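You operate a simulated robot arm through the tools that you are given. There is no shell and no other tool. Be economical: measure what you need, move in short steps, check, and stop when the job is done.

The job below is to be done with a simulated robot arm. You get a single attempt, and the scene is never put back.

Task
Swap the black liner on the locked spindle for the brown one.
Fine: free the blue lever, lay the black liner in the empty cradle, slide the brown one home, throw the lever to fast.

Only the result counts: the job must be done as asked and must still hold three seconds after the hand-in. Knocking over, shifting, dropping, spilling or breaking anything else fails it.

Robot
A 7-joint arm with a two-finger parallel gripper, fixed in place. Base frame: the origin is at the foot of the arm, x ahead of it, y to its left, z up. Units: m, rad, N and s.
With the tool pointing down near the work surface it reaches from about 0.12 to 0.62 m from the base axis. Its first joint turns from -1.152 to 1.152 rad. Payload 2.4 kg.
Tool frame: the origin (TCP) lies between the finger pads and is the grasp point; the fingertips stand 0.03 m ahead of it; z points along the fingers, y is the line along which they close. The gripper opens to 0.094 m. The fingers are 0.028 m wide and 0.01 m thick; the gripper's body (0.05 by 0.096 m) begins 0.055 m behind the TCP.
Orientation is that of the tool frame in the base frame, as a unit quaternion [w, x, y, z]. With the fingers straight down and closing along the base's y, the tool's x points along the base's -x, its y along +y and its z along -z.

Tools
- The arm moves only by the tool apply_moves. Its argument "increments" is a list of rows, each a list of 7 numbers: the shift along the base's x, y, z in units of 50 mm (1.0 is 50 mm), then the turn, a rotation vector about the base's x, y, z in units of 8 degrees (1.0 is 8 degrees), then the opening in per cent of the stroke, from 0 (shut) to 100 (fully open). In form: [[dx, dy, dz, rx, ry, rz, jaw], ...]. A call has 1 to 12 rows; each row shifts and turns the commanded pose from where the row before left it. A call with a number of a shift or a turn outside -1 to 1 is refused whole. Rows are played at 5 a second. More than 0.05 m and 0.15 rad between two rows, or a gripper value outside its range, and nothing of the call is played. A pose out of reach is approached as far as the arm can. The call stops where the force on the tool passes 40 N (or 10 N more than at its start, if that is more) or the arm is blocked; 0.2 s more then pass. The fingers move at their own pace (about 0.153 m/s each) and stop on an object; they squeeze with about 25 N. The grip force told is the motor's: it shows also when the fingers shut on nothing. Time passes only in rows, and 0.2 s behind the last, so rows that do not move let the fingers close. It gives the time, the measured TCP pose, the force on the tool (base axes), the opening and the grip force at its end, in the units of the frame above (readings bear some noise).
- Cameras (640 x 400 px; columns grow to the right, rows downward): "scene" is fixed at [0.0615, 0.48, 1.4596]; the picture's right is [-0.64, -0.77, 0.00], its down [-0.38, 0.32, -0.87] and it looks along [0.67, -0.56, -0.49] (base axes); focal length 313 px, centre (320, 200). "wrist" rides on the gripper at [0.076, 0.014, -0.103] in the tool frame; the picture's right is [-0.18, 0.98, 0.00], its down [-0.75, -0.14, -0.64] and it looks along [-0.63, -0.12, 0.77] (tool axes); focal length 243 px, centre (320, 200).
- capture(camera): a new picture of that camera. The clock stands still meanwhile.
- point_at(camera, pixels): for up to 12 pixels [column, row] of the newest picture of that camera ("zoom" is the newest enlarged one), the place [x, y, z] in the base frame of the surface seen there, good to about 0.002 m, but the place of the scene camera against the robot may be out by one fixed shift of up to 0.025 m in any direction. The clock stands still meanwhile.
- zoom(camera, box): a new picture of the part [left, top, right, bottom] of that camera's present view, enlarged. The clock stands still meanwhile.
- job_done(): hands the job in; it is judged then, once.

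Go step by step. Measure first, check grasps and placings, and put right what went wrong. The budget is 80 turns and 38 pictures, counting those below and the enlarged ones. Unless the task says otherwise, let go and move clear before handing in, and close with one line.

The tools are called after "Emit:" as a command line: name --pt "numbers of a row" for each row, then --argument value for the rest, lists and objects as JSON in quotes. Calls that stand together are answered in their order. apply_moves: Moves the arm, as the interface text tells. Its arguments: {"type":"object","properties":{"increments":{"type":"array","items":{"type":"array","items":{"type":"number"}}}},"required":["increments"]} The other tools are called the same way: capture (camera) takes a picture; point_at (camera, pixels) gives the place of the surface under pixels of a picture; zoom (camera, box) takes an enlarged picture of a part of a camera's view; job_done () hands the job in.

At the start:

```text
t: 0.0
ee_pos: [0.3574, -0.0076, 1.218]
tcp_rot: [-0.001, 0.001, 1.0, 0.0]
wrist_force: [-0.1, 0.2, 0.6]
width: 0.0938
grip_force: 0.1
```

scene: 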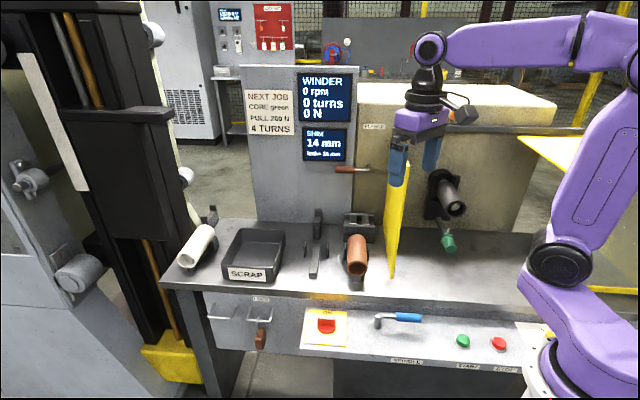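
wrist: 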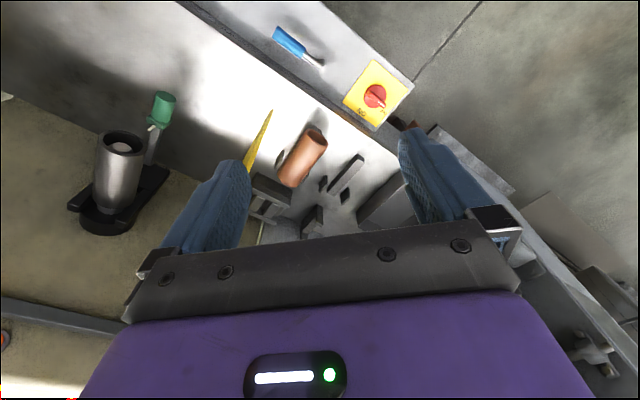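

The scene shows a spindle with a dark liner near (450,200), a green knob/lever at (447,242), a blue lever at (400,317) on the front panel, and brown and white liners in cradles. I'll enlarge the parts that matter.

Emit:
zoom --camera "scene" --box '[380, 150, 540, 270]'

Emit:
zoom --camera "scene" --box '[160, 190, 420, 300]'

Emit:
zoom --camera "scene" --box '[190, 280, 530, 390]'

Emit:
zoom --camera "scene" --box '[230, 60, 400, 190]'

```text
3.33 times, centred on (460, 210) of scene
```

zoom: 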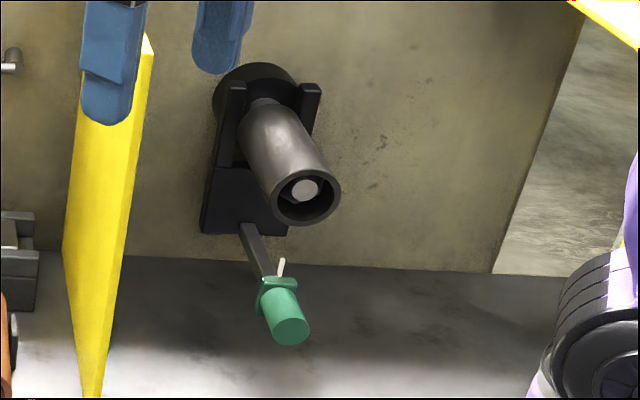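

```text
2.46 times, centred on (290, 245) of scene
```

zoom: 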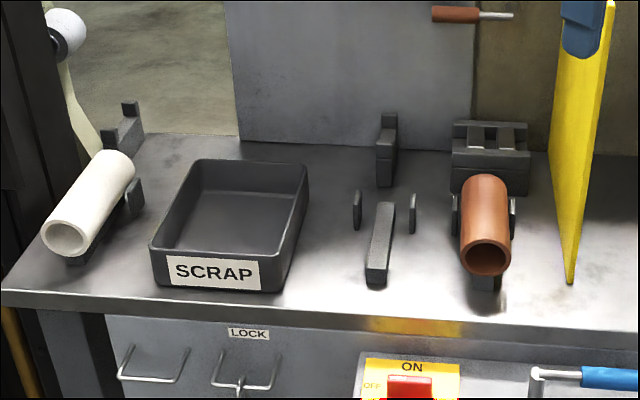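

```text
1.88 times, centred on (360, 335) of scene
```

zoom: 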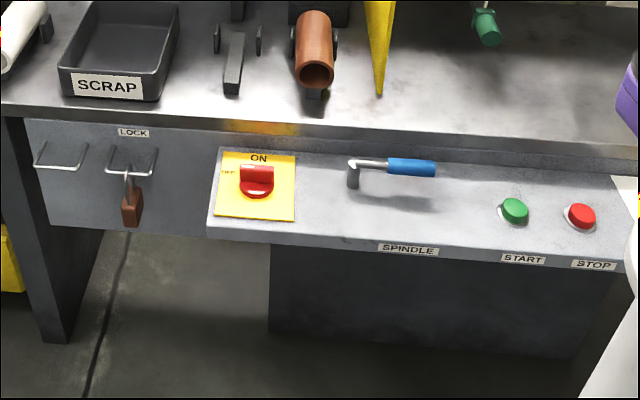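

```text
3.08 times, centred on (315, 125) of scene
```

zoom: 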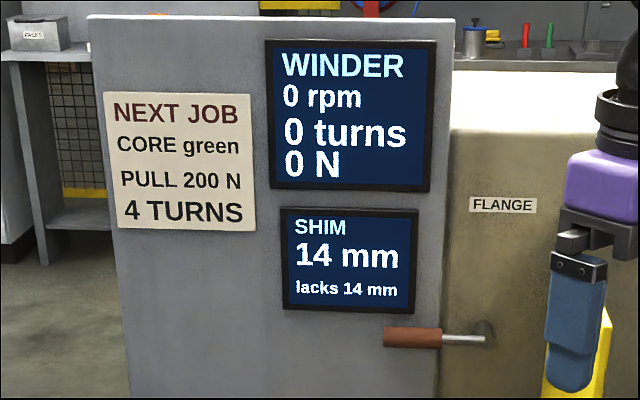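

The lever panel and spindle need finer detail; I'll enlarge the lever and measure key points.

Emit:
zoom --camera "scene" --box '[340, 295, 460, 370]'

Emit:
point_at --camera "scene" --pixels '[[377, 319], [378, 325], [397, 316], [420, 318], [400, 335], [350, 335], [404, 360], [330, 318], [462, 341], [498, 344]]'

Emit:
point_at --camera "scene" --pixels '[[356, 275], [357, 265], [356, 238], [346, 258], [313, 270], [319, 245], [305, 248], [327, 249], [317, 215], [395, 170], [392, 275], [375, 235]]'

Emit:
point_at --camera "scene" --pixels '[[448, 183], [458, 195], [455, 209], [446, 198], [456, 208], [463, 206], [449, 175], [438, 170], [435, 205], [448, 246], [442, 229], [458, 169]]'

```text
5.33 times, centred on (400, 332) of scene
```

zoom: 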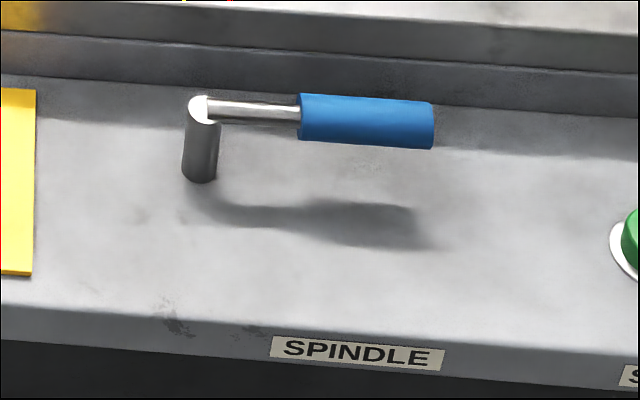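

```text
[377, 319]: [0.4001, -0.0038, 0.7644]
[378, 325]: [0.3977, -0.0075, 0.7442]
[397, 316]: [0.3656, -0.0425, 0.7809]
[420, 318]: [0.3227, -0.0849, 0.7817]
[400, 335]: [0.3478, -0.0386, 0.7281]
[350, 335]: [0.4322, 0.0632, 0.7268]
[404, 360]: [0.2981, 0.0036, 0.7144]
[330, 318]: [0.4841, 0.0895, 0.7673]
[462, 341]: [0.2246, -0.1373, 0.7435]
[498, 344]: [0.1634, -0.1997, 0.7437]
```

```text
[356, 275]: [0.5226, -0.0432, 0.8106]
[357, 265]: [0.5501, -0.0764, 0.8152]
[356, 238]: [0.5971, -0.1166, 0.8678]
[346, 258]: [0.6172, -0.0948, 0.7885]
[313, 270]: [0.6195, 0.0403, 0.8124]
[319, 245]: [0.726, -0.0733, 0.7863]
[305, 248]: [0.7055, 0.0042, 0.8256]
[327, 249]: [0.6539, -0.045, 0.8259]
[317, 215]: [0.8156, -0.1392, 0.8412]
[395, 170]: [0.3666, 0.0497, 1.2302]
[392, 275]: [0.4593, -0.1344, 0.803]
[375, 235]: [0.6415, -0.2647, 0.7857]
```

```text
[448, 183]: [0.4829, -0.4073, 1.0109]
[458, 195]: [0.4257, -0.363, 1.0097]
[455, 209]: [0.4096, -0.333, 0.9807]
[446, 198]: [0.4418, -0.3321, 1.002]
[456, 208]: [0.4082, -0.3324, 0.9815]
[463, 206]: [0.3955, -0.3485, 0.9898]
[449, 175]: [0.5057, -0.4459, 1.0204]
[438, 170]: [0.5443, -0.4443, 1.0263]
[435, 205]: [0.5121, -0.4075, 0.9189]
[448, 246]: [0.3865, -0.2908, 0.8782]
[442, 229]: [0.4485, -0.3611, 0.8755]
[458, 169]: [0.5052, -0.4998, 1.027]
```

I'll tie the scene camera to the wrist camera using common features (lever, brown liner end, spindle end, cradle).

Emit:
point_at --camera "wrist" --pixels '[[322, 64], [277, 32], [290, 42], [313, 134], [290, 178], [301, 157], [124, 138], [115, 148], [160, 112], [262, 135], [375, 96], [358, 160]]'

Emit:
zoom --camera "wrist" --box '[220, 90, 440, 240]'

Emit:
zoom --camera "wrist" --box '[40, 70, 240, 250]'

```text
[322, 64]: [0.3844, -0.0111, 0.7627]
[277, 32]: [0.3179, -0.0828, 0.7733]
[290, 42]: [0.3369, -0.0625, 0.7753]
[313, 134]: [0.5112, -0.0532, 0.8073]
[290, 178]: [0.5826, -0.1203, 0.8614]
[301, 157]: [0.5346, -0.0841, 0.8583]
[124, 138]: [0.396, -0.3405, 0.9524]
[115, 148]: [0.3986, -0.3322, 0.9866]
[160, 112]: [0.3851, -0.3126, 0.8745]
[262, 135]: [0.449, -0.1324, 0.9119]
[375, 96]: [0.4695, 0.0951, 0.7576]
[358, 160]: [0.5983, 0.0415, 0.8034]
```

```text
2.67 times, centred on (330, 165) of wrist
```

zoom: 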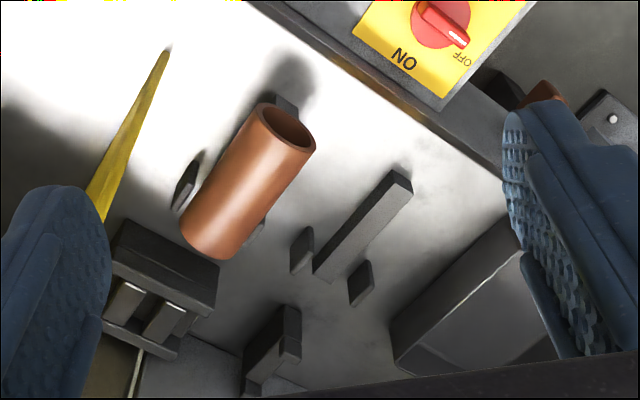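

```text
2.22 times, centred on (140, 160) of wrist
```

zoom: 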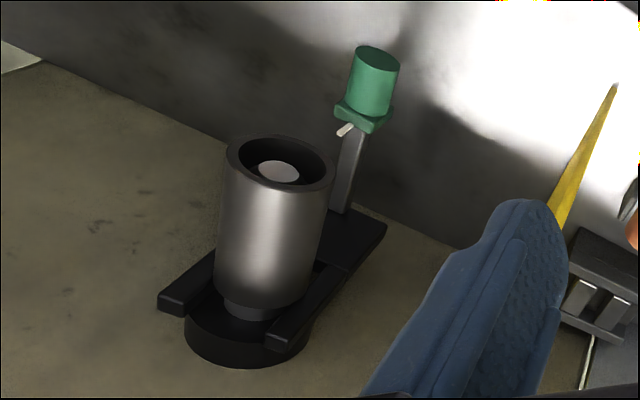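

I'll measure the spindle liner on the enlarged picture and cradle points on the wrist picture.

Emit:
point_at --camera "zoom" --pixels '[[278, 172], [230, 150], [326, 172], [285, 138], [275, 192], [274, 210], [262, 290], [262, 304], [258, 315], [170, 300], [280, 340], [375, 60]]'

Emit:
point_at --camera "wrist" --pixels '[[360, 158], [330, 193], [323, 183], [345, 196], [313, 210], [270, 172], [306, 129], [319, 145], [277, 171], [300, 186], [293, 169], [308, 146]]'

```text
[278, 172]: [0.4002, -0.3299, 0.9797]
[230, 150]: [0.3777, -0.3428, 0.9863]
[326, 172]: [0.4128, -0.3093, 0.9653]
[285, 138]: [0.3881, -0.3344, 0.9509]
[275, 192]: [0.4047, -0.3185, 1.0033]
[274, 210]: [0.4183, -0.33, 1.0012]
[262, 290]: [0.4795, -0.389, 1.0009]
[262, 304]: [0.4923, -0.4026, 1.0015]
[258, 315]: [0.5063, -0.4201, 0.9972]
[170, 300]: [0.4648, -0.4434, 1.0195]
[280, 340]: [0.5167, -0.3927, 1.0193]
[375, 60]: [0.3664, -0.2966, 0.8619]
```

```text
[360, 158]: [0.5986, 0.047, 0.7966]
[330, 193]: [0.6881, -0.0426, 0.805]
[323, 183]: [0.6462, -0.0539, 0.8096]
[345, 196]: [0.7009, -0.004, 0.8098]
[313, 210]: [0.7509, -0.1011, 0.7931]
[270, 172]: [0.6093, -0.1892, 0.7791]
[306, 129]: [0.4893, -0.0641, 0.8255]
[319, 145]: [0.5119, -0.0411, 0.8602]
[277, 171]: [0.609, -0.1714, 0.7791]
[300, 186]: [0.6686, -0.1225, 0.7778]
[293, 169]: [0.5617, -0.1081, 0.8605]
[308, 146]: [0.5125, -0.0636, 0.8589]
```

The black liner's axis runs along about (0.71,-0.71), the empty cradle's rail likewise; the lever stands over the front panel. I'll turn the tool 45° and move back to look closely at the lever for its markings.

Emit:
apply_moves --pt "-0.371 0.257 -0.77 0 0 -0.8036 100" --pt "-0.371 0.257 -0.77 0 0 -0.8036 100" --pt "-0.371 0.257 -0.77 0 0 -0.8036 100" --pt "-0.371 0.257 -0.77 0 0 -0.8036 100" --pt "-0.371 0.257 -0.77 0 0 -0.8036 100" --pt "-0.371 0.257 -0.77 0 0 -0.8036 100" --pt "-0.371 0.257 -0.77 0 0 -0.8036 100" --pt "0 0 0 0 0 0 100"

Emit:
capture --camera "wrist"

```text
t: 1.8
ee_pos: [0.227, 0.0793, 0.9479]
tcp_rot: [0.0, 0.383, 0.924, 0.0]
wrist_force: [-0.3, -0.9, 0.5]
width: 0.094
grip_force: 0.2
```

```text
28 pictures are left
```

wrist: 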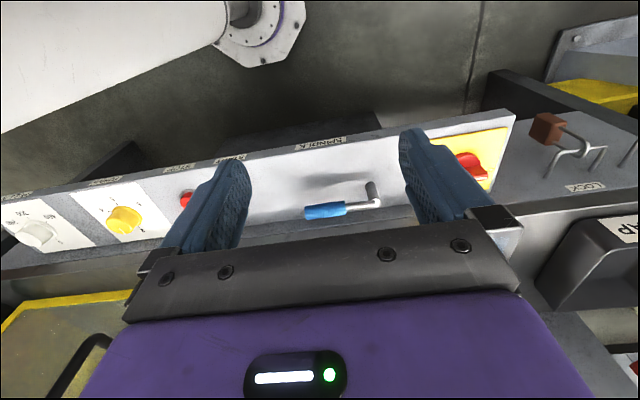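

The panel is in view upside down; lever at (345,205). Enlarging it for labels.

Emit:
zoom --camera "wrist" --box '[230, 125, 430, 245]'

Emit:
point_at --camera "wrist" --pixels '[[379, 202], [372, 186], [340, 209], [308, 212], [320, 147], [300, 180], [350, 160], [325, 218], [470, 168], [380, 140]]'

```text
3.20 times, centred on (330, 185) of wrist
```

zoom: 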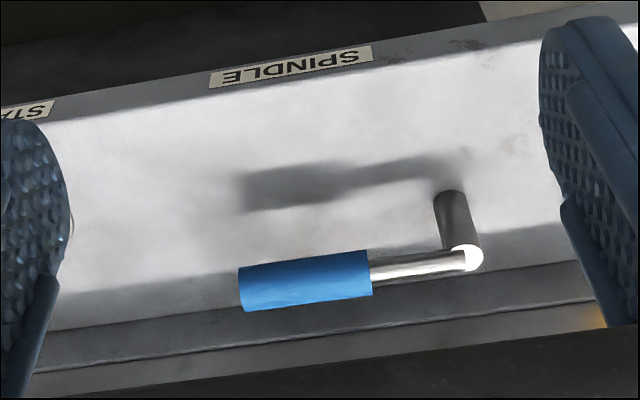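

```text
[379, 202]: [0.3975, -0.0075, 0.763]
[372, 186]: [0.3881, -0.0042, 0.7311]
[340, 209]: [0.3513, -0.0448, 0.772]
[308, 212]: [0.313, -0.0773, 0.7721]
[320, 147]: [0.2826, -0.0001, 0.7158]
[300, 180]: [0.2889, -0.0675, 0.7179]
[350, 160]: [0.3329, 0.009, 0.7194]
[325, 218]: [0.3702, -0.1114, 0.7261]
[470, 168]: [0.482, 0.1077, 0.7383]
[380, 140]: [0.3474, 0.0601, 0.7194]
```

The lever handle lies along the bench, at about z=0.762, pivot near (0.394,-0.009). No marks for free/fast, so I'll grip the handle end and feel the throw; first moving above it with the fingers turned across the handle.

Emit:
apply_moves --pt "0.1817 -0.2442 -0.13 0 0 0.9375 50" --pt "0.1817 -0.2442 -0.13 0 0 0.9375 50" --pt "0.1817 -0.2442 -0.13 0 0 0.9375 50" --pt "0.1817 -0.2442 -0.13 0 0 0.9375 50" --pt "0.1817 -0.2442 -0.13 0 0 0.9375 50" --pt "0.1817 -0.2442 -0.13 0 0 0.9375 50" --pt "0.1817 -0.2442 -0.13 0 0 0.9375 50" --pt "0.1817 -0.2442 -0.13 0 0 0.9375 50" --pt "0.1817 -0.2442 -0.13 0 0 0.9375 50" --pt "0.1817 -0.2442 -0.13 0 0 0.9375 50" --pt "0.1817 -0.2442 -0.13 0 0 0.9375 50" --pt "0.1817 -0.2442 -0.13 0 0 0.9375 50"

Emit:
capture --camera "wrist"

```text
t: 4.4
ee_pos: [0.3356, -0.0651, 0.8688]
tcp_rot: [0.0, -0.384, 0.924, 0.0]
wrist_force: [0.8, -0.4, -0.2]
width: 0.0469
grip_force: 0.1
```

```text
26 pictures are left
```

wrist: 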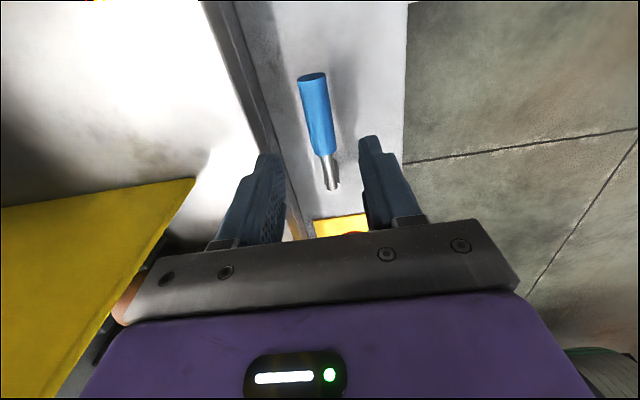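

The handle (315,115) lies between the fingers. Measuring it and the yellow plate edge.

Emit:
point_at --camera "wrist" --pixels '[[312, 78], [315, 100], [319, 130], [324, 152], [329, 170], [333, 187], [194, 180], [60, 202], [240, 120], [150, 230], [255, 130], [370, 100]]'

```text
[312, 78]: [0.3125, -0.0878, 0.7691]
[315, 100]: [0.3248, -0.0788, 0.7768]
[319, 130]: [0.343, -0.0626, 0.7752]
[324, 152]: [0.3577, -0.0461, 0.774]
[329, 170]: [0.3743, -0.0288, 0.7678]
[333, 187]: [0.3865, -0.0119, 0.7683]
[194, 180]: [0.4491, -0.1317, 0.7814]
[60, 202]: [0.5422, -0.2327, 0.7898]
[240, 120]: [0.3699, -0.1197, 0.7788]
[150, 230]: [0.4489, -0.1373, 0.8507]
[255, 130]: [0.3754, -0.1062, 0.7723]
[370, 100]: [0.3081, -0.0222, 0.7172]
```

Handle centred between the fingers (top z 0.776). I'll lower to z≈0.770 and close.

Emit:
apply_moves --pt "0.01 -0.01 -0.7 0 0 0 50" --pt "0.01 -0.01 -0.7 0 0 0 50" --pt "0 0 -0.58 0 0 0 50" --pt "0 0 0 0 0 0 0" --pt "0 0 0 0 0 0 0"

```text
t: 5.6
ee_pos: [0.3359, -0.0669, 0.7703]
tcp_rot: [-0.001, -0.382, 0.924, 0.0]
wrist_force: [-1.4, -3.5, 16.1]
width: 0.0254
grip_force: 45.1
```

Gripped the handle (width 0.025). I'll try swinging it toward the front, 16° clockwise about the pivot, and read the force.

Emit:
apply_moves --pt "-0.15 0.172 0 0 0 -1 0" --pt "-0.124 0.192 0 0 0 -1 0" --pt "0 0 0 0 0 0 0"

```text
t: 6.4
ee_pos: [0.3225, -0.0492, 0.7704]
tcp_rot: [0.0, -0.25, 0.968, 0.0]
wrist_force: [-3.0, -3.4, -20.0]
width: 0.0256
grip_force: 45.2
```

The handle moves freely that way; the downward pull of 20 N suggests the lever's plane tilts with the panel. Continuing with a small drop.

Emit:
apply_moves --pt "0 0 -0.02 0 0 0 0" --pt "-0.096 0.208 -0.018 0 0 -1 0" --pt "-0.066 0.22 -0.017 0 0 -1 0" --pt "0 0 0 0 0 0 0"

```text
t: 7.4
ee_pos: [0.3137, -0.0281, 0.7714]
tcp_rot: [-0.002, -0.111, 0.994, 0.0]
wrist_force: [-10.2, -9.8, 29.0]
width: 0.0252
grip_force: 44.9
```

Now the handle pushes up 29 N, so it's level after all; raise 3 mm back and go on.

Emit:
apply_moves --pt "-0.02 0 0.06 0 0 0 0" --pt "-0.034 0.224 0 0 0 -1 0" --pt "0 0 0 0 0 0 0"

Emit:
zoom --camera "scene" --box '[330, 140, 530, 380]'

```text
t: 8.2
ee_pos: [0.3123, -0.0155, 0.772]
tcp_rot: [0.0, -0.043, 0.999, 0.0]
wrist_force: [-7.2, -12.8, -7.4]
width: 0.0246
grip_force: 45.1
```

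```text
1.67 times, centred on (430, 260) of scene
```

zoom: 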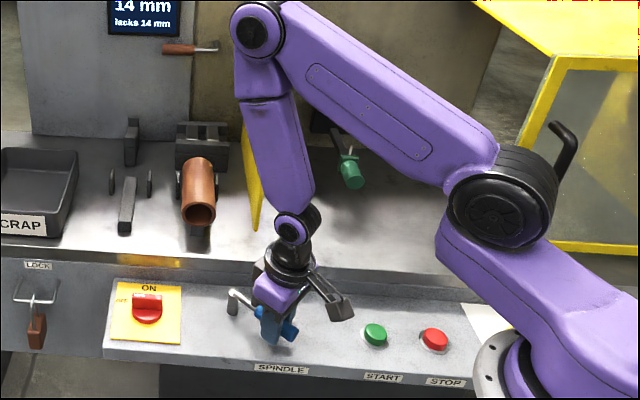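

The scene shows the lever swinging toward the front without trouble. Continuing the arc while watching the resistance.

Emit:
apply_moves --pt "-0.004 0.23 0 0 0 -1 0" --pt "0.03 0.226 0 0 0 -1 0" --pt "0 0 0 0 0 0 0"

```text
t: 8.9
ee_pos: [0.3153, 0.0065, 0.7723]
tcp_rot: [0.001, 0.098, 0.995, 0.0]
wrist_force: [-2.1, -1.8, 6.4]
width: 0.0243
grip_force: 44.6
stopped in row 3: the force on the tool passed its limit (the readings are from after the stop); the commanded pose is now the measured one
```

It stopped at about 56° turned on a force limit; a tiny further step tells whether that's the lever's end.

Emit:
apply_moves --pt "0.025 0.11 0 0 0 -0.5 0" --pt "0 0 0 0 0 0 0"

Emit:
capture --camera "wrist"

```text
t: 9.5
ee_pos: [0.3152, 0.0111, 0.7729]
tcp_rot: [0.0, 0.133, 0.991, -0.001]
wrist_force: [0.7, -4.0, -12.8]
width: 0.0242
grip_force: 44.8
```

```text
24 pictures are left
```

wrist: 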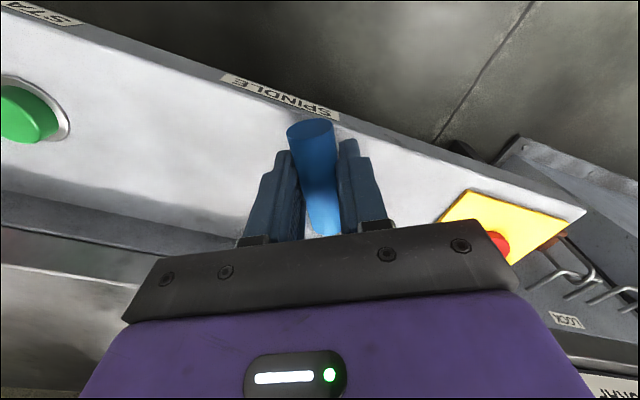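

It still turns (60°) with little resistance. On in 4°-steps.

Emit:
apply_moves --pt "0.028 0.112 0 0 0 -0.5 0" --pt "0.04 0.108 0 0 0 -0.5 0" --pt "0.048 0.106 0 0 0 -0.5 0" --pt "0 0 0 0 0 0 0"

```text
t: 10.5
ee_pos: [0.3217, 0.0277, 0.7723]
tcp_rot: [0.001, 0.236, 0.972, 0.0]
wrist_force: [9.8, -13.5, 11.6]
width: 0.024
grip_force: 45.2
```

At 72°, resistance about 16 N. Going on to ~88°.

Emit:
apply_moves --pt "0.055 0.1 0 0 0 -0.5 0" --pt "0.062 0.096 0 0 0 -0.5 0" --pt "0.07 0.09 0 0 0 -0.5 0" --pt "0.074 0.087 0 0 0 -0.5 0" --pt "0 0 0 0 0 0 0"

```text
t: 10.9
ee_pos: [0.3242, 0.0303, 0.773]
tcp_rot: [0.002, 0.26, 0.966, 0.001]
wrist_force: [1.2, -2.9, 5.0]
width: 0.0239
grip_force: 45.3
stopped in row 1: the force on the tool passed its limit (the readings are from after the stop); the commanded pose is now the measured one
```

Emit:
apply_moves --pt "0.055 0.095 0 0 0 -0.5 0" --pt "0 0 0 0 0 0 0" --pt "0.058 0.095 0 0 0 -0.5 0" --pt "0 0 0 0 0 0 0"

Emit:
zoom --camera "scene" --box '[330, 140, 530, 380]'

```text
t: 11.9
ee_pos: [0.3292, 0.0396, 0.7733]
tcp_rot: [0.002, 0.327, 0.945, 0.0]
wrist_force: [-0.1, -4.4, -8.0]
width: 0.0239
grip_force: 45.0
```

```text
1.67 times, centred on (430, 260) of scene
```

zoom: 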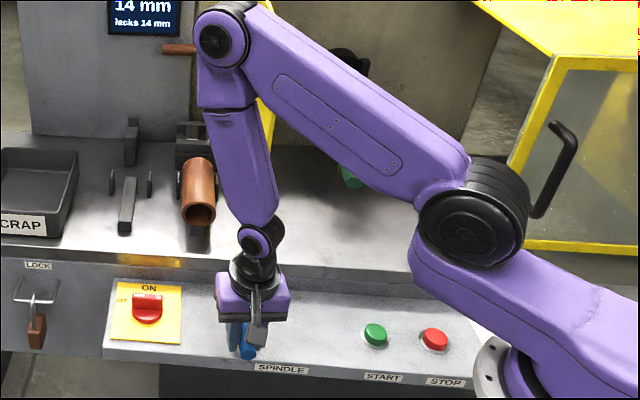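

Still moving (83°). Continuing past 90° to find the stop.

Emit:
apply_moves --pt "0.07 0.088 0 0 0 -0.5 0" --pt "0 0 0 0 0 0 0" --pt "0.075 0.085 0 0 0 -0.5 0" --pt "0 0 0 0 0 0 0"

```text
t: 13.0
ee_pos: [0.3363, 0.0459, 0.7727]
tcp_rot: [0.001, 0.392, 0.92, 0.0]
wrist_force: [-1.1, -8.5, 5.8]
width: 0.0238
grip_force: 44.9
stopped in row 4: the force on the tool passed its limit (the readings are from after the stop); the commanded pose is now the measured one
```

Emit:
apply_moves --pt "0.078 0.078 0 0 0 -0.5 0" --pt "0 0 0 0 0 0 0"

```text
t: 13.5
ee_pos: [0.3355, 0.0472, 0.7738]
tcp_rot: [-0.003, 0.423, 0.906, -0.004]
wrist_force: [-1.3, -14.2, 6.8]
width: 0.0244
grip_force: 45.0
stopped in row 2: the force on the tool passed its limit (the readings are from after the stop); the commanded pose is now the measured one
```

The handle no longer follows: the stop is at about 90°, so the lever is now free. Releasing and rising, then checking that it stays.

Emit:
apply_moves --pt "0 0 0 0 0 0.5 40" --pt "0 0 0 0 0 0 40" --pt "0 0 0.8 0 0 0 40" --pt "0 0 0.9 0 0 0 40" --pt "0 0 0.9 0 0 0 60" --pt "0 0 0.9 0 0 0 100"

Emit:
capture --camera "wrist"

```text
t: 14.9
ee_pos: [0.3385, 0.0452, 0.9501]
tcp_rot: [-0.003, 0.394, 0.919, -0.003]
wrist_force: [0.0, 1.0, 0.5]
width: 0.0943
grip_force: 0.1
```

```text
22 pictures are left
```

wrist: 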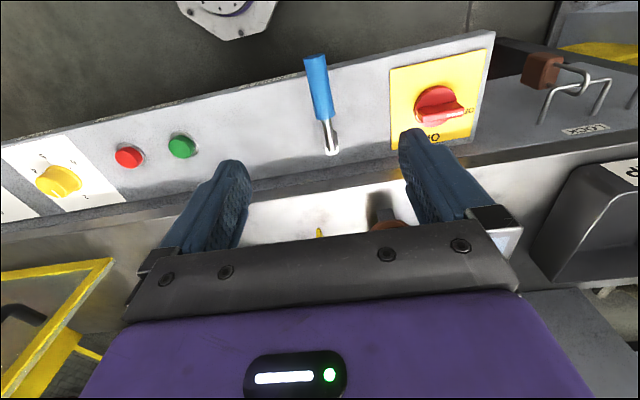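

The lever stays at the front (free) position at (320,100). Next I'll move in front of and above the spindle to measure the black liner closely.

Emit:
apply_moves --pt "0.048 -0.723 0.4 0 0 0.17 100" --pt "0.048 -0.723 0.4 0 0 0 100" --pt "0.048 -0.723 0.4 0 0 0 100" --pt "0.048 -0.723 0.4 0 0 0 100" --pt "0.048 -0.723 0.4 0 0 0 100" --pt "0.048 -0.723 0.4 0 0 0 100" --pt "0.048 -0.723 0.4 0 0 0 100" --pt "0.048 -0.723 0.4 0 0 0 100" --pt "0.048 -0.723 0.4 0 0 0 100"

Emit:
capture --camera "wrist"

```text
t: 16.9
ee_pos: [0.3568, -0.2811, 1.1284]
tcp_rot: [-0.003, 0.382, 0.924, -0.005]
wrist_force: [-0.1, -0.7, 0.2]
width: 0.094
grip_force: 0.1
```

```text
21 pictures are left
```

wrist: 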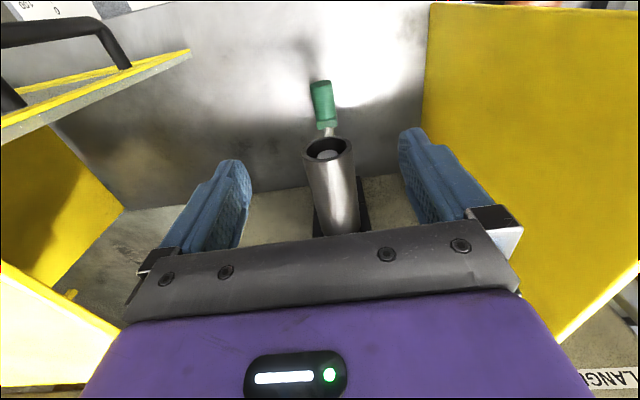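

The liner is seen end-on at (328,150), between yellow guards. Enlarging to measure it and the guards.

Emit:
zoom --camera "wrist" --box '[260, 120, 420, 240]'

Emit:
point_at --camera "zoom" --pixels '[[230, 85], [230, 100], [160, 108], [341, 98], [232, 136], [250, 75], [245, 200], [265, 320], [285, 390], [180, 200], [350, 200], [225, 300]]'

Emit:
point_at --camera "wrist" --pixels '[[190, 52], [5, 130], [125, 60], [122, 208], [430, 10], [425, 150], [560, 340], [323, 100], [340, 230], [70, 295]]'

```text
3.33 times, centred on (340, 180) of wrist
```

zoom: 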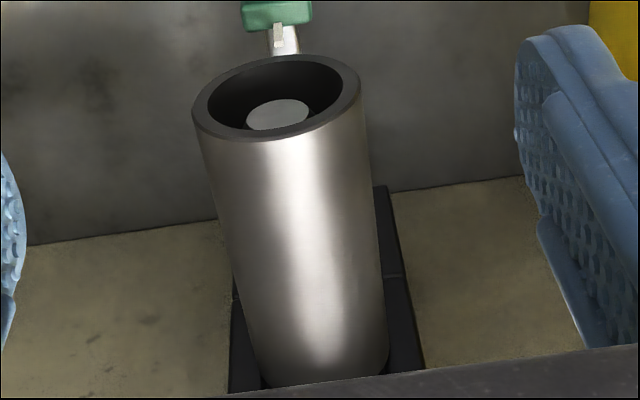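

```text
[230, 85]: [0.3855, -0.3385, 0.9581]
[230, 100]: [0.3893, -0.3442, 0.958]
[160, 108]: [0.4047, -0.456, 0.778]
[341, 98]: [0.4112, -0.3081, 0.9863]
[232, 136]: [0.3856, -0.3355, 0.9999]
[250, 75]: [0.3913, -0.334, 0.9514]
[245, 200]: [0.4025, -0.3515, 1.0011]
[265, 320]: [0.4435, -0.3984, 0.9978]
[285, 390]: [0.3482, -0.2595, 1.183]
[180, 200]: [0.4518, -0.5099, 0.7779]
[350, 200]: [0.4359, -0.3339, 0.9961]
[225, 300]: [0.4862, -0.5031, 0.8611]
```

```text
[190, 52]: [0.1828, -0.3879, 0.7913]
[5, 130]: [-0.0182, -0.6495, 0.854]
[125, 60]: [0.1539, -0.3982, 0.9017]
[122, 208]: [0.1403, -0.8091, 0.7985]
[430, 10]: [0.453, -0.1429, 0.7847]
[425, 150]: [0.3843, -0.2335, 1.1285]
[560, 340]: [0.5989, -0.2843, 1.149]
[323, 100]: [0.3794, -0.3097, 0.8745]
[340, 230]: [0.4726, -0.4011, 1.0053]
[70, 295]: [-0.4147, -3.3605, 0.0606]
```

Emit:
point_at --camera "zoom" --pixels '[[278, 115], [198, 112], [355, 90], [270, 60], [285, 137], [290, 160], [300, 250], [310, 350], [315, 372], [230, 230], [365, 230], [390, 260]]'

```text
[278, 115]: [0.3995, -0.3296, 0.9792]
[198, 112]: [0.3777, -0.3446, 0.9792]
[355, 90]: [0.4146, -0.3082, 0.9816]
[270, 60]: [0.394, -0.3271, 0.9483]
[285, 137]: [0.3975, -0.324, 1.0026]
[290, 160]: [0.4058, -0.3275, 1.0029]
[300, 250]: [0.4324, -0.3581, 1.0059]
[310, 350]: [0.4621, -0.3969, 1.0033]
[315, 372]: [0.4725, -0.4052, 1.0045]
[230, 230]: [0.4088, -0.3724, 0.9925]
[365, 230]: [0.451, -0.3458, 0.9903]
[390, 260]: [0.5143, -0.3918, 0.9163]
```

The liner's axis runs through b-line x+y≈0.070 at z≈0.979, diameter about 0.052, front end near (0.396,-0.326). I'll go above its front part, straighten the small tool tilt, and lower with open fingers.

Emit:
apply_moves --pt "0.423 -0.462 -0.453 0.05 -0.067 0 100" --pt "0.423 -0.462 -0.453 0 0 0 100" --pt "0.423 -0.462 -0.453 0 0 0 100" --pt "0 0 -0.5 0 0 0 100" --pt "0 0 -0.5 0 0 0 100" --pt "0 0 -0.4 0 0 0 100" --pt "0 0 0 0 0 0 100"

Emit:
capture --camera "wrist"

```text
t: 18.5
ee_pos: [0.4232, -0.346, 0.9905]
tcp_rot: [0.001, 0.382, 0.924, 0.001]
wrist_force: [-0.2, 0.3, 0.6]
width: 0.094
grip_force: 0.1
```

```text
19 pictures are left
```

wrist: 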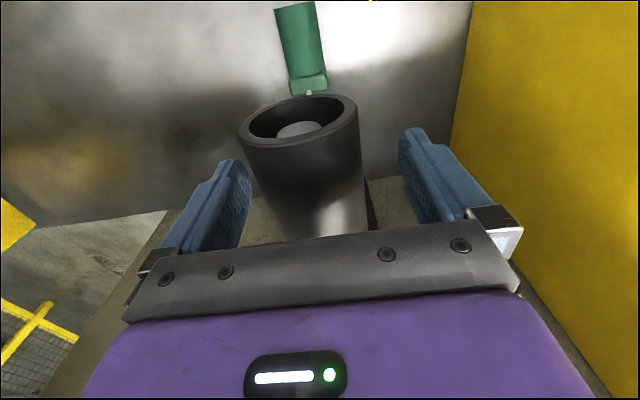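

Both fingers straddle the liner. A 5 mm correction, lower to axis height and close.

Emit:
apply_moves --pt "-0.058 -0.088 -0.12 0 0 0 100" --pt "-0.0 -0.0 -0.11 0 0 0 100" --pt "0 0 0 0 0 0 60" --pt "0 0 0 0 0 0 40" --pt "0 0 0 0 0 0 40"

```text
t: 19.7
ee_pos: [0.4208, -0.3501, 0.98]
tcp_rot: [0.002, 0.382, 0.924, 0.002]
wrist_force: [-2.3, 2.2, 14.7]
width: 0.0627
grip_force: 24.5
```

Fingers stopped at 0.063 on the liner. Letting it settle with full squeeze, then testing the slide with a short pull outward along the axis.

Emit:
apply_moves --pt "0 0 0 0 0 0 0" --pt "0 0 0 0 0 0 0" --pt "-0.07 0.07 0 0 0 0 0" --pt "-0.07 0.07 0 0 0 0 0" --pt "0 0 0 0 0 0 0"

Emit:
capture --camera "wrist"

```text
t: 20.9
ee_pos: [0.4133, -0.345, 0.9801]
tcp_rot: [0.004, 0.383, 0.924, 0.0]
wrist_force: [6.7, -7.7, 28.6]
width: 0.0626
grip_force: 25.2
```

```text
18 pictures are left
```

wrist: 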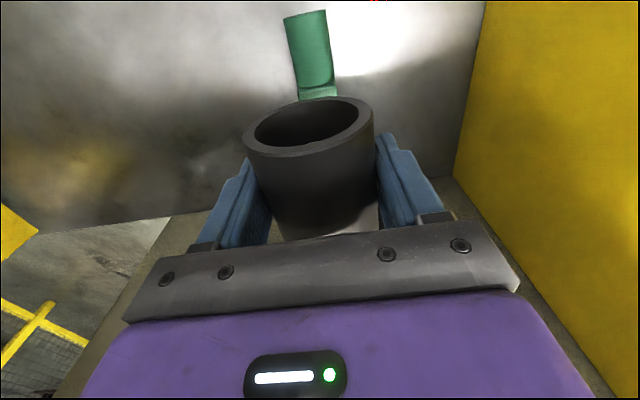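

It slides: the spindle tip has receded inside the bore. Upward force of 28 N means my height is ~1.5 mm low; raising slightly and pulling on.

Emit:
apply_moves --pt "0 0 0.03 0 0 0 0" --pt "-0.1414 0.1414 0 0 0 0 0" --pt "-0.1414 0.1414 0 0 0 0 0" --pt "-0.1414 0.1414 0 0 0 0 0" --pt "0 0 0 0 0 0 0"

```text
t: 22.1
ee_pos: [0.3906, -0.3211, 0.9799]
tcp_rot: [0.0, 0.382, 0.924, 0.001]
wrist_force: [3.6, -3.0, 13.0]
width: 0.0623
grip_force: 24.3
```

Emit:
apply_moves --pt "-0.1414 0.1414 0.02 0 0 0 0" --pt "-0.1414 0.1414 0 0 0 0 0" --pt "-0.1414 0.1414 0 0 0 0 0" --pt "-0.1414 0.1414 0 0 0 0 0" --pt "-0.1414 0.1414 0 0 0 0 0" --pt "0 0 0 0 0 0 0"

```text
t: 23.5
ee_pos: [0.3528, -0.2861, 0.9805]
tcp_rot: [0.0, 0.382, 0.924, 0.002]
wrist_force: [1.5, 0.9, -0.7]
width: 0.0608
grip_force: 25.3
```

Emit:
apply_moves --pt "-0.1414 0.1414 0 0 0 0 0" --pt "-0.1414 0.1414 0 0 0 0 0" --pt "-0.1414 0.1414 0 0 0 0 0" --pt "-0.1414 0.1414 0 0 0 0 0" --pt "-0.1414 0.1414 0 0 0 0 0" --pt "-0.1414 0.1414 0 0 0 0 0" --pt "0 0 0 0 0 0 0"

Emit:
capture --camera "scene"

Emit:
capture --camera "wrist"

```text
t: 25.1
ee_pos: [0.3122, -0.2449, 0.9834]
tcp_rot: [0.001, 0.382, 0.924, 0.001]
wrist_force: [-0.1, -0.3, -1.3]
width: 0.0608
grip_force: 25.1
```

```text
17 pictures are left
```

scene: 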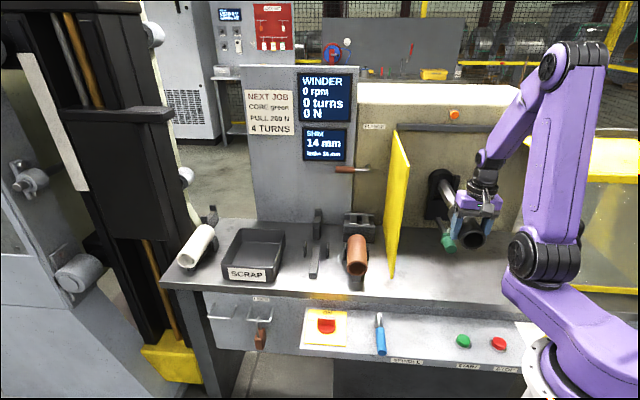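

```text
16 pictures are left
```

wrist: 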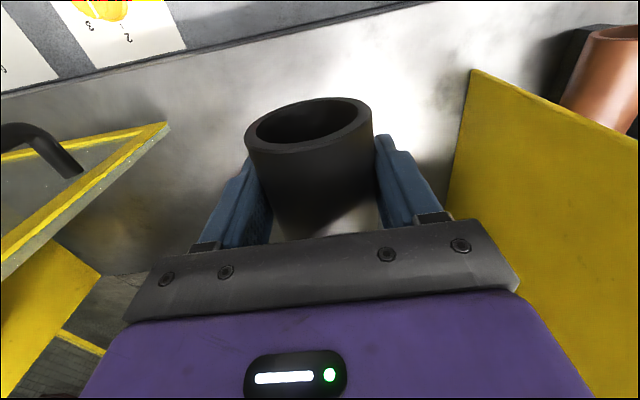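

The grip reading is steady at 0.061 and forces are near zero. Enlarging to make sure the liner has cleared the spindle tip.

Emit:
zoom --camera "scene" --box '[400, 150, 520, 270]'

Emit:
point_at --camera "zoom" --pixels '[[348, 110], [290, 140], [300, 170], [380, 310], [350, 290]]'

Emit:
point_at --camera "wrist" --pixels '[[310, 102], [247, 140], [370, 118], [316, 145], [310, 170], [310, 200], [470, 72], [634, 133]]'

```text
3.33 times, centred on (460, 210) of scene
```

zoom: 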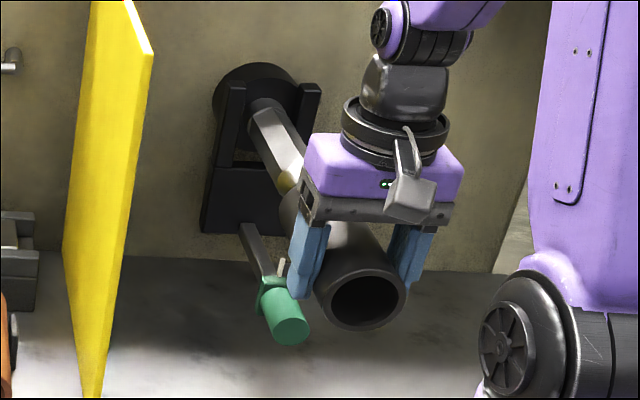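

```text
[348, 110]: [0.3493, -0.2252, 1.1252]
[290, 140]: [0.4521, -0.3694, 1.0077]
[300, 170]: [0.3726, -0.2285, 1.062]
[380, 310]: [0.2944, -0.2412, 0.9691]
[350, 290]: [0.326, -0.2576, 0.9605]
```

```text
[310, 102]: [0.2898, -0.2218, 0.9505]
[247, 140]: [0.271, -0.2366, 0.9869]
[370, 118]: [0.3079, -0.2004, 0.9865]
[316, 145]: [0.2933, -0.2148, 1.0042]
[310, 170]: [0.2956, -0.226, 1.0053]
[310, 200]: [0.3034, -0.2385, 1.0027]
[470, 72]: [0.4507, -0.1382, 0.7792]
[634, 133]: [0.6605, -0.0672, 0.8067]
```

The liner's mouth now appears past the spindle end. I'll pull back 9 cm more, then carry it along the bench in front of the yellow plate to the empty cradle's line.

Emit:
apply_moves --pt "-0.43 0.45 0.02 0 0 0 0" --pt "-0.43 0.45 0.1 0 0 0 0" --pt "-0.43 0.45 0.2 0 0 0 0" --pt "0.5 0.5 0.1 0 0 0 0" --pt "0.65 0.65 0 0 0 0 0" --pt "0.65 0.65 0 0 0 0 0" --pt "0.65 0.65 0 0 0 0 0" --pt "0.65 0.65 0 0 0 0 0" --pt "0.65 0.65 0 0 0 0 0" --pt "0.65 0.65 0 0 0 0 0" --pt "0.65 0.65 0 0 0 0 0" --pt "0.65 0.65 0 0 0 0 0"

Emit:
capture --camera "wrist"

```text
t: 27.7
ee_pos: [0.5344, 0.1046, 1.0006]
tcp_rot: [0.0, 0.383, 0.924, 0.002]
wrist_force: [0.0, 0.4, -2.0]
width: 0.0609
grip_force: 24.9
```

```text
14 pictures are left
```

wrist: 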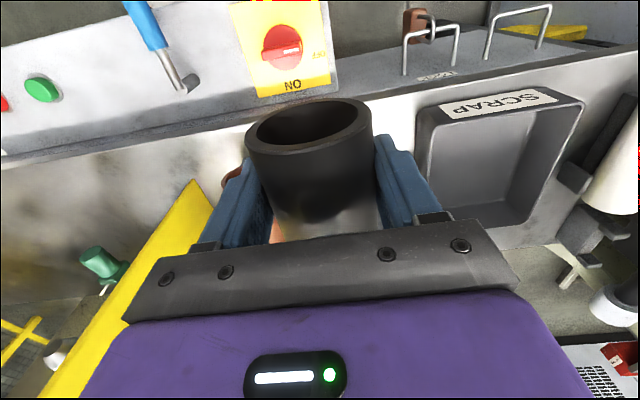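

Liner firmly held. Moving over the cradle, still high, then checking with the scene camera.

Emit:
apply_moves --pt "0.45 -0.415 0 0 0 0 0" --pt "0.45 -0.415 -0.2 0 0 0 0" --pt "0.45 -0.415 -0.5 0 0 0 0" --pt "0.44 -0.415 -0.7 0 0 0 0" --pt "0 0 0 0 0 0 0"

Emit:
zoom --camera "scene" --box '[240, 180, 400, 300]'

```text
t: 28.9
ee_pos: [0.6221, 0.0256, 0.9286]
tcp_rot: [0.001, 0.382, 0.924, 0.001]
wrist_force: [0.8, 0.7, -0.9]
width: 0.0602
grip_force: 24.5
```

```text
3.33 times, centred on (320, 240) of scene
```

zoom: 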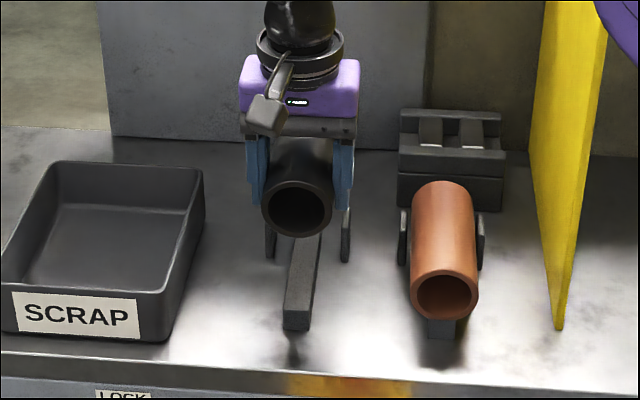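

Clear view: black liner above the rail, brown in its cradle for comparison. Measuring both in this same frame.

Emit:
point_at --camera "zoom" --pixels '[[296, 183], [265, 210], [329, 205], [296, 233], [297, 312], [318, 240], [271, 240], [345, 238], [445, 275], [413, 297], [476, 297], [442, 185]]'

Emit:
point_at --camera "zoom" --pixels '[[444, 318], [441, 325], [403, 240], [481, 240], [292, 312], [285, 300], [312, 310], [308, 240], [346, 215], [271, 230], [445, 200], [445, 250]]'

```text
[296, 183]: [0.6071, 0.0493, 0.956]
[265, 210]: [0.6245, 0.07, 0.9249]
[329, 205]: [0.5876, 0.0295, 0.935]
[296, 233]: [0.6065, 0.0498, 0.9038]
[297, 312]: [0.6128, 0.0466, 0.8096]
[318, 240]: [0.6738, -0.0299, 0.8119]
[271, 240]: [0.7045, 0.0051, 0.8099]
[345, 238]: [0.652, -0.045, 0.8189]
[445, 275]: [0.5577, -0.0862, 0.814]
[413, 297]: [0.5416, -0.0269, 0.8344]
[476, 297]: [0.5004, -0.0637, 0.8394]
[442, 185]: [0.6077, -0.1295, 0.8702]
```

```text
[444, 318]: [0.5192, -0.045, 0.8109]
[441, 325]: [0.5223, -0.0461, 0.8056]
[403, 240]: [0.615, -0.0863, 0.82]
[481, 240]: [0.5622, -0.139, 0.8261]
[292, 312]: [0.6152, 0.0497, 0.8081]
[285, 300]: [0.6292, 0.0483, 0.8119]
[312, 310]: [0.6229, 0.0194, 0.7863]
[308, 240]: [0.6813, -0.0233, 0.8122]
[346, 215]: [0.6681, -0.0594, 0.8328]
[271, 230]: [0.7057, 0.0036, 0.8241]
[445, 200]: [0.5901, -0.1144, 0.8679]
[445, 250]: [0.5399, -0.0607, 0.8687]
```

Rail centre is 2 mm to the left and 7 mm deeper than the held liner; seat is 87 mm lower. Correcting and lowering 76 mm first.

Emit:
apply_moves --pt "0.07 -0.04 0 0 0 0 0" --pt "0.064 -0.038 -0.5 0 0 0 0" --pt "0 0 -0.5 0 0 0 0" --pt "0 0 -0.52 0 0 0 0" --pt "0 0 0 0 0 0 0"

Emit:
zoom --camera "scene" --box '[240, 180, 400, 300]'

Emit:
point_at --camera "zoom" --pixels '[[297, 312], [298, 318], [445, 250], [290, 250], [300, 255], [300, 262]]'

```text
t: 30.1
ee_pos: [0.6301, 0.024, 0.854]
tcp_rot: [0.0, 0.382, 0.924, 0.001]
wrist_force: [-0.6, -1.4, -1.4]
width: 0.0599
grip_force: 24.7
```

```text
3.33 times, centred on (320, 240) of scene
```

zoom: 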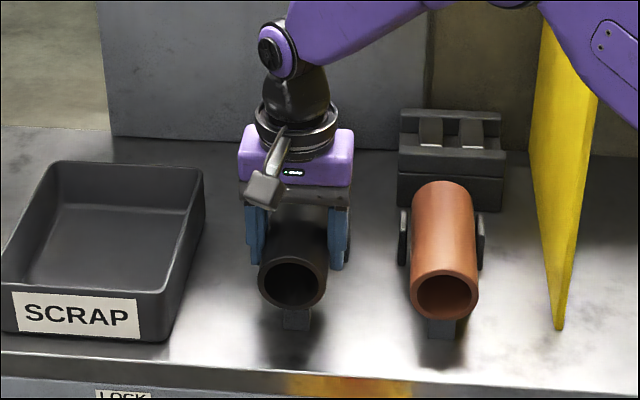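

```text
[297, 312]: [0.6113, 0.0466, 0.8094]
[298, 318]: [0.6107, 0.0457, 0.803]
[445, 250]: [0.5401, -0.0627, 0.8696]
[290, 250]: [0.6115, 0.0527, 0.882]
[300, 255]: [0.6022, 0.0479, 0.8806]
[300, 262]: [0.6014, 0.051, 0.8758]
```

Comparing with the brown (rim over rail), the black should go ~3 mm right and ~5 mm deeper. Correcting, then lowering gently to contact.

Emit:
apply_moves --pt "0.044 -0.124 0 0 0 0 0" --pt "0 0 -0.08 0 0 0 0" --pt "0 0 -0.08 0 0 0 0" --pt "0 0 0 0 0 0 0"

```text
t: 31.1
ee_pos: [0.6319, 0.0157, 0.8477]
tcp_rot: [0.001, 0.382, 0.924, 0.003]
wrist_force: [-0.4, 0.0, 4.3]
width: 0.0586
grip_force: 25.0
```

Emit:
apply_moves --pt "0.0 0.02 -0.03 0 0 0 0" --pt "0 0 -0.03 0 0 0 0" --pt "0 0 0 0 0 0 0"

Emit:
zoom --camera "scene" --box '[240, 180, 400, 300]'

```text
t: 31.9
ee_pos: [0.6334, 0.0165, 0.8465]
tcp_rot: [0.003, 0.382, 0.924, 0.003]
wrist_force: [3.3, -3.2, 22.6]
width: 0.0589
grip_force: 24.8
```

```text
3.33 times, centred on (320, 240) of scene
```

zoom: 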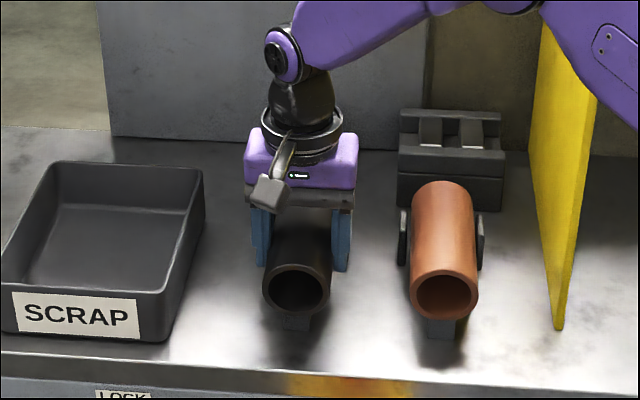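

Contact at 22 N; the rim is centred over the rail like the brown's. Releasing and rising straight up.

Emit:
apply_moves --pt "0 0 0.01 0 0 0 65" --pt "0 0 0 0 0 0 85" --pt "0 0 0 0 0 0 95" --pt "0 0 0.5 0 0 0 95" --pt "0 0 0.9 0 0 0 95" --pt "0 0 0.9 0 0 0 95"

Emit:
zoom --camera "scene" --box '[240, 180, 400, 300]'

Emit:
point_at --camera "zoom" --pixels '[[296, 262], [298, 220], [298, 200], [297, 190], [266, 286], [329, 286], [445, 270], [444, 230], [443, 190], [413, 297], [476, 297], [441, 183]]'

```text
t: 33.3
ee_pos: [0.6355, 0.0167, 0.9629]
tcp_rot: [0.0, 0.382, 0.924, 0.002]
wrist_force: [0.0, -0.1, -0.3]
width: 0.0892
grip_force: 0.1
```

```text
3.33 times, centred on (320, 240) of scene
```

zoom: 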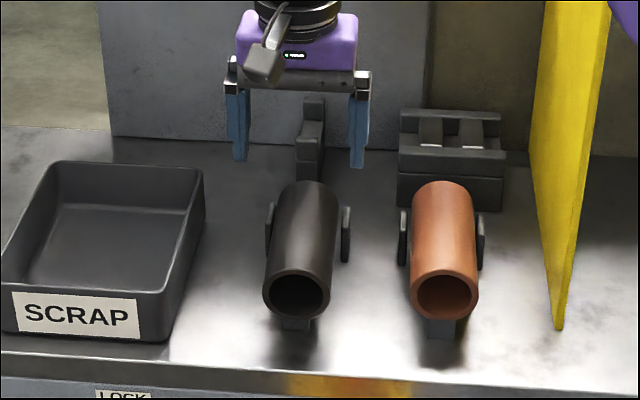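

```text
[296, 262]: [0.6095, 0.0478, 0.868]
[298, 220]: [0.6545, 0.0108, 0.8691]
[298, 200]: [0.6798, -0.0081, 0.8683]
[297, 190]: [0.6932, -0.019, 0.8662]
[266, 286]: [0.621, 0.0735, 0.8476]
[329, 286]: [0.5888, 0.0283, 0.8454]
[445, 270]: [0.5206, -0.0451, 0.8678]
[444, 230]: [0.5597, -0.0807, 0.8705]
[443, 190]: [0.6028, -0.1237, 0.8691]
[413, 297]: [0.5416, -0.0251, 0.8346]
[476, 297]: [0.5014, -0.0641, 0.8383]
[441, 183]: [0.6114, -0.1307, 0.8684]
```

The black liner lies level and seated in the cradle. Next I'll measure the brown liner with the wrist camera from in front and above.

Emit:
apply_moves --pt "-0.76 0.016 0.12 0 0 0 100" --pt "-0.76 0.016 0.12 0 0 0 100" --pt "-0.76 0.016 0.12 0 0 0 100" --pt "-0.76 0.016 0.12 0 0 0 100" --pt "-0.76 0.016 0.12 0 0 0 100" --pt "0 0 0 0 0 0 100"

Emit:
zoom --camera "wrist" --box '[240, 90, 440, 240]'

```text
t: 34.7
ee_pos: [0.4423, 0.0191, 0.9924]
tcp_rot: [0.0, 0.383, 0.924, 0.002]
wrist_force: [0.3, -0.2, -0.4]
width: 0.094
grip_force: 0.0
```

```text
2.67 times, centred on (340, 165) of wrist
```

zoom: 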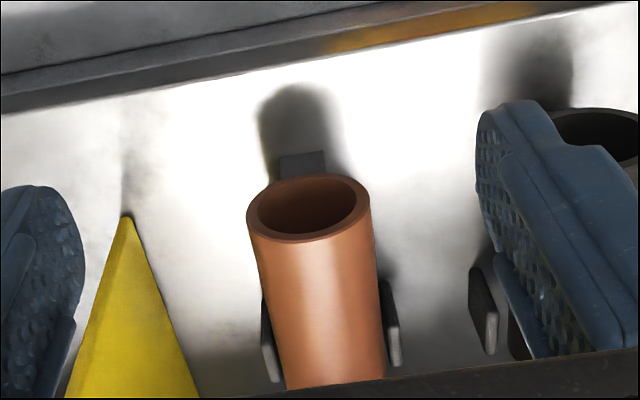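

Emit:
point_at --camera "zoom" --pixels '[[251, 225], [369, 200], [305, 240], [303, 176], [315, 260], [320, 310], [328, 370], [270, 310], [372, 300], [303, 165], [130, 222], [590, 112]]'

```text
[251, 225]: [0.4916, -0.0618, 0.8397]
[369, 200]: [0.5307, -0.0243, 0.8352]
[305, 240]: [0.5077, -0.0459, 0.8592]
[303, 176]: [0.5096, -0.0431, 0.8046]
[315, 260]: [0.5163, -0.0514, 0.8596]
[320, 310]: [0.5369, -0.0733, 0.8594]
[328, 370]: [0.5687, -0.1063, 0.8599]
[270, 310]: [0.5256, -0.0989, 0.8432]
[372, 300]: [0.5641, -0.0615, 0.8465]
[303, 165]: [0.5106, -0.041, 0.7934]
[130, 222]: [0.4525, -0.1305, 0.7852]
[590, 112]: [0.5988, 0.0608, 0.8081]
```

Brown liner: axis x+y≈0.468, front a≈0.392, centre z≈0.832, diameter 0.055. I'll grip it at mid-length so it doesn't droop: TCP (0.554,-0.086).

Emit:
apply_moves --pt "0.56 -0.527 -0.3 0 0 0 100" --pt "0.56 -0.527 -0.3 0 0 0 100" --pt "0.56 -0.527 -0.3 0 0 0 100" --pt "0.56 -0.527 -0.3 0 0 0 100" --pt "0 0 0 0 0 0 100" --pt "0 0 0 0 0 0 100"

```text
t: 36.1
ee_pos: [0.5543, -0.0848, 0.928]
tcp_rot: [0.001, 0.382, 0.924, 0.002]
wrist_force: [-0.3, -0.9, -0.9]
width: 0.0939
grip_force: 0.0
```

On position. Lowering to z≈0.834 and closing.

Emit:
apply_moves --pt "0 -0.02 -0.6 0 0 0 100" --pt "0 0 -0.6 0 0 0 100" --pt "0 0 -0.5 0 0 0 100" --pt "0 0 -0.18 0 0 0 100" --pt "0 0 0 0 0 0 75" --pt "0 0 0 0 0 0 50" --pt "0 0 0 0 0 0 0" --pt "0 0 0 0 0 0 0"

Emit:
zoom --camera "scene" --box '[280, 170, 440, 290]'

```text
t: 37.9
ee_pos: [0.5552, -0.0857, 0.8364]
tcp_rot: [0.0, 0.382, 0.924, 0.002]
wrist_force: [-2.6, -0.8, 13.7]
width: 0.0626
grip_force: 25.3
```

```text
3.33 times, centred on (360, 230) of scene
```

zoom: 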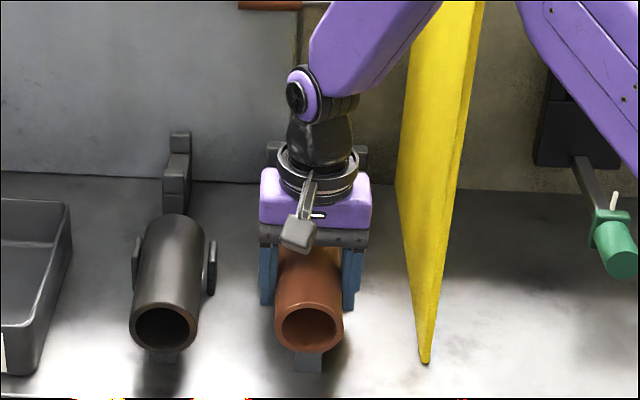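

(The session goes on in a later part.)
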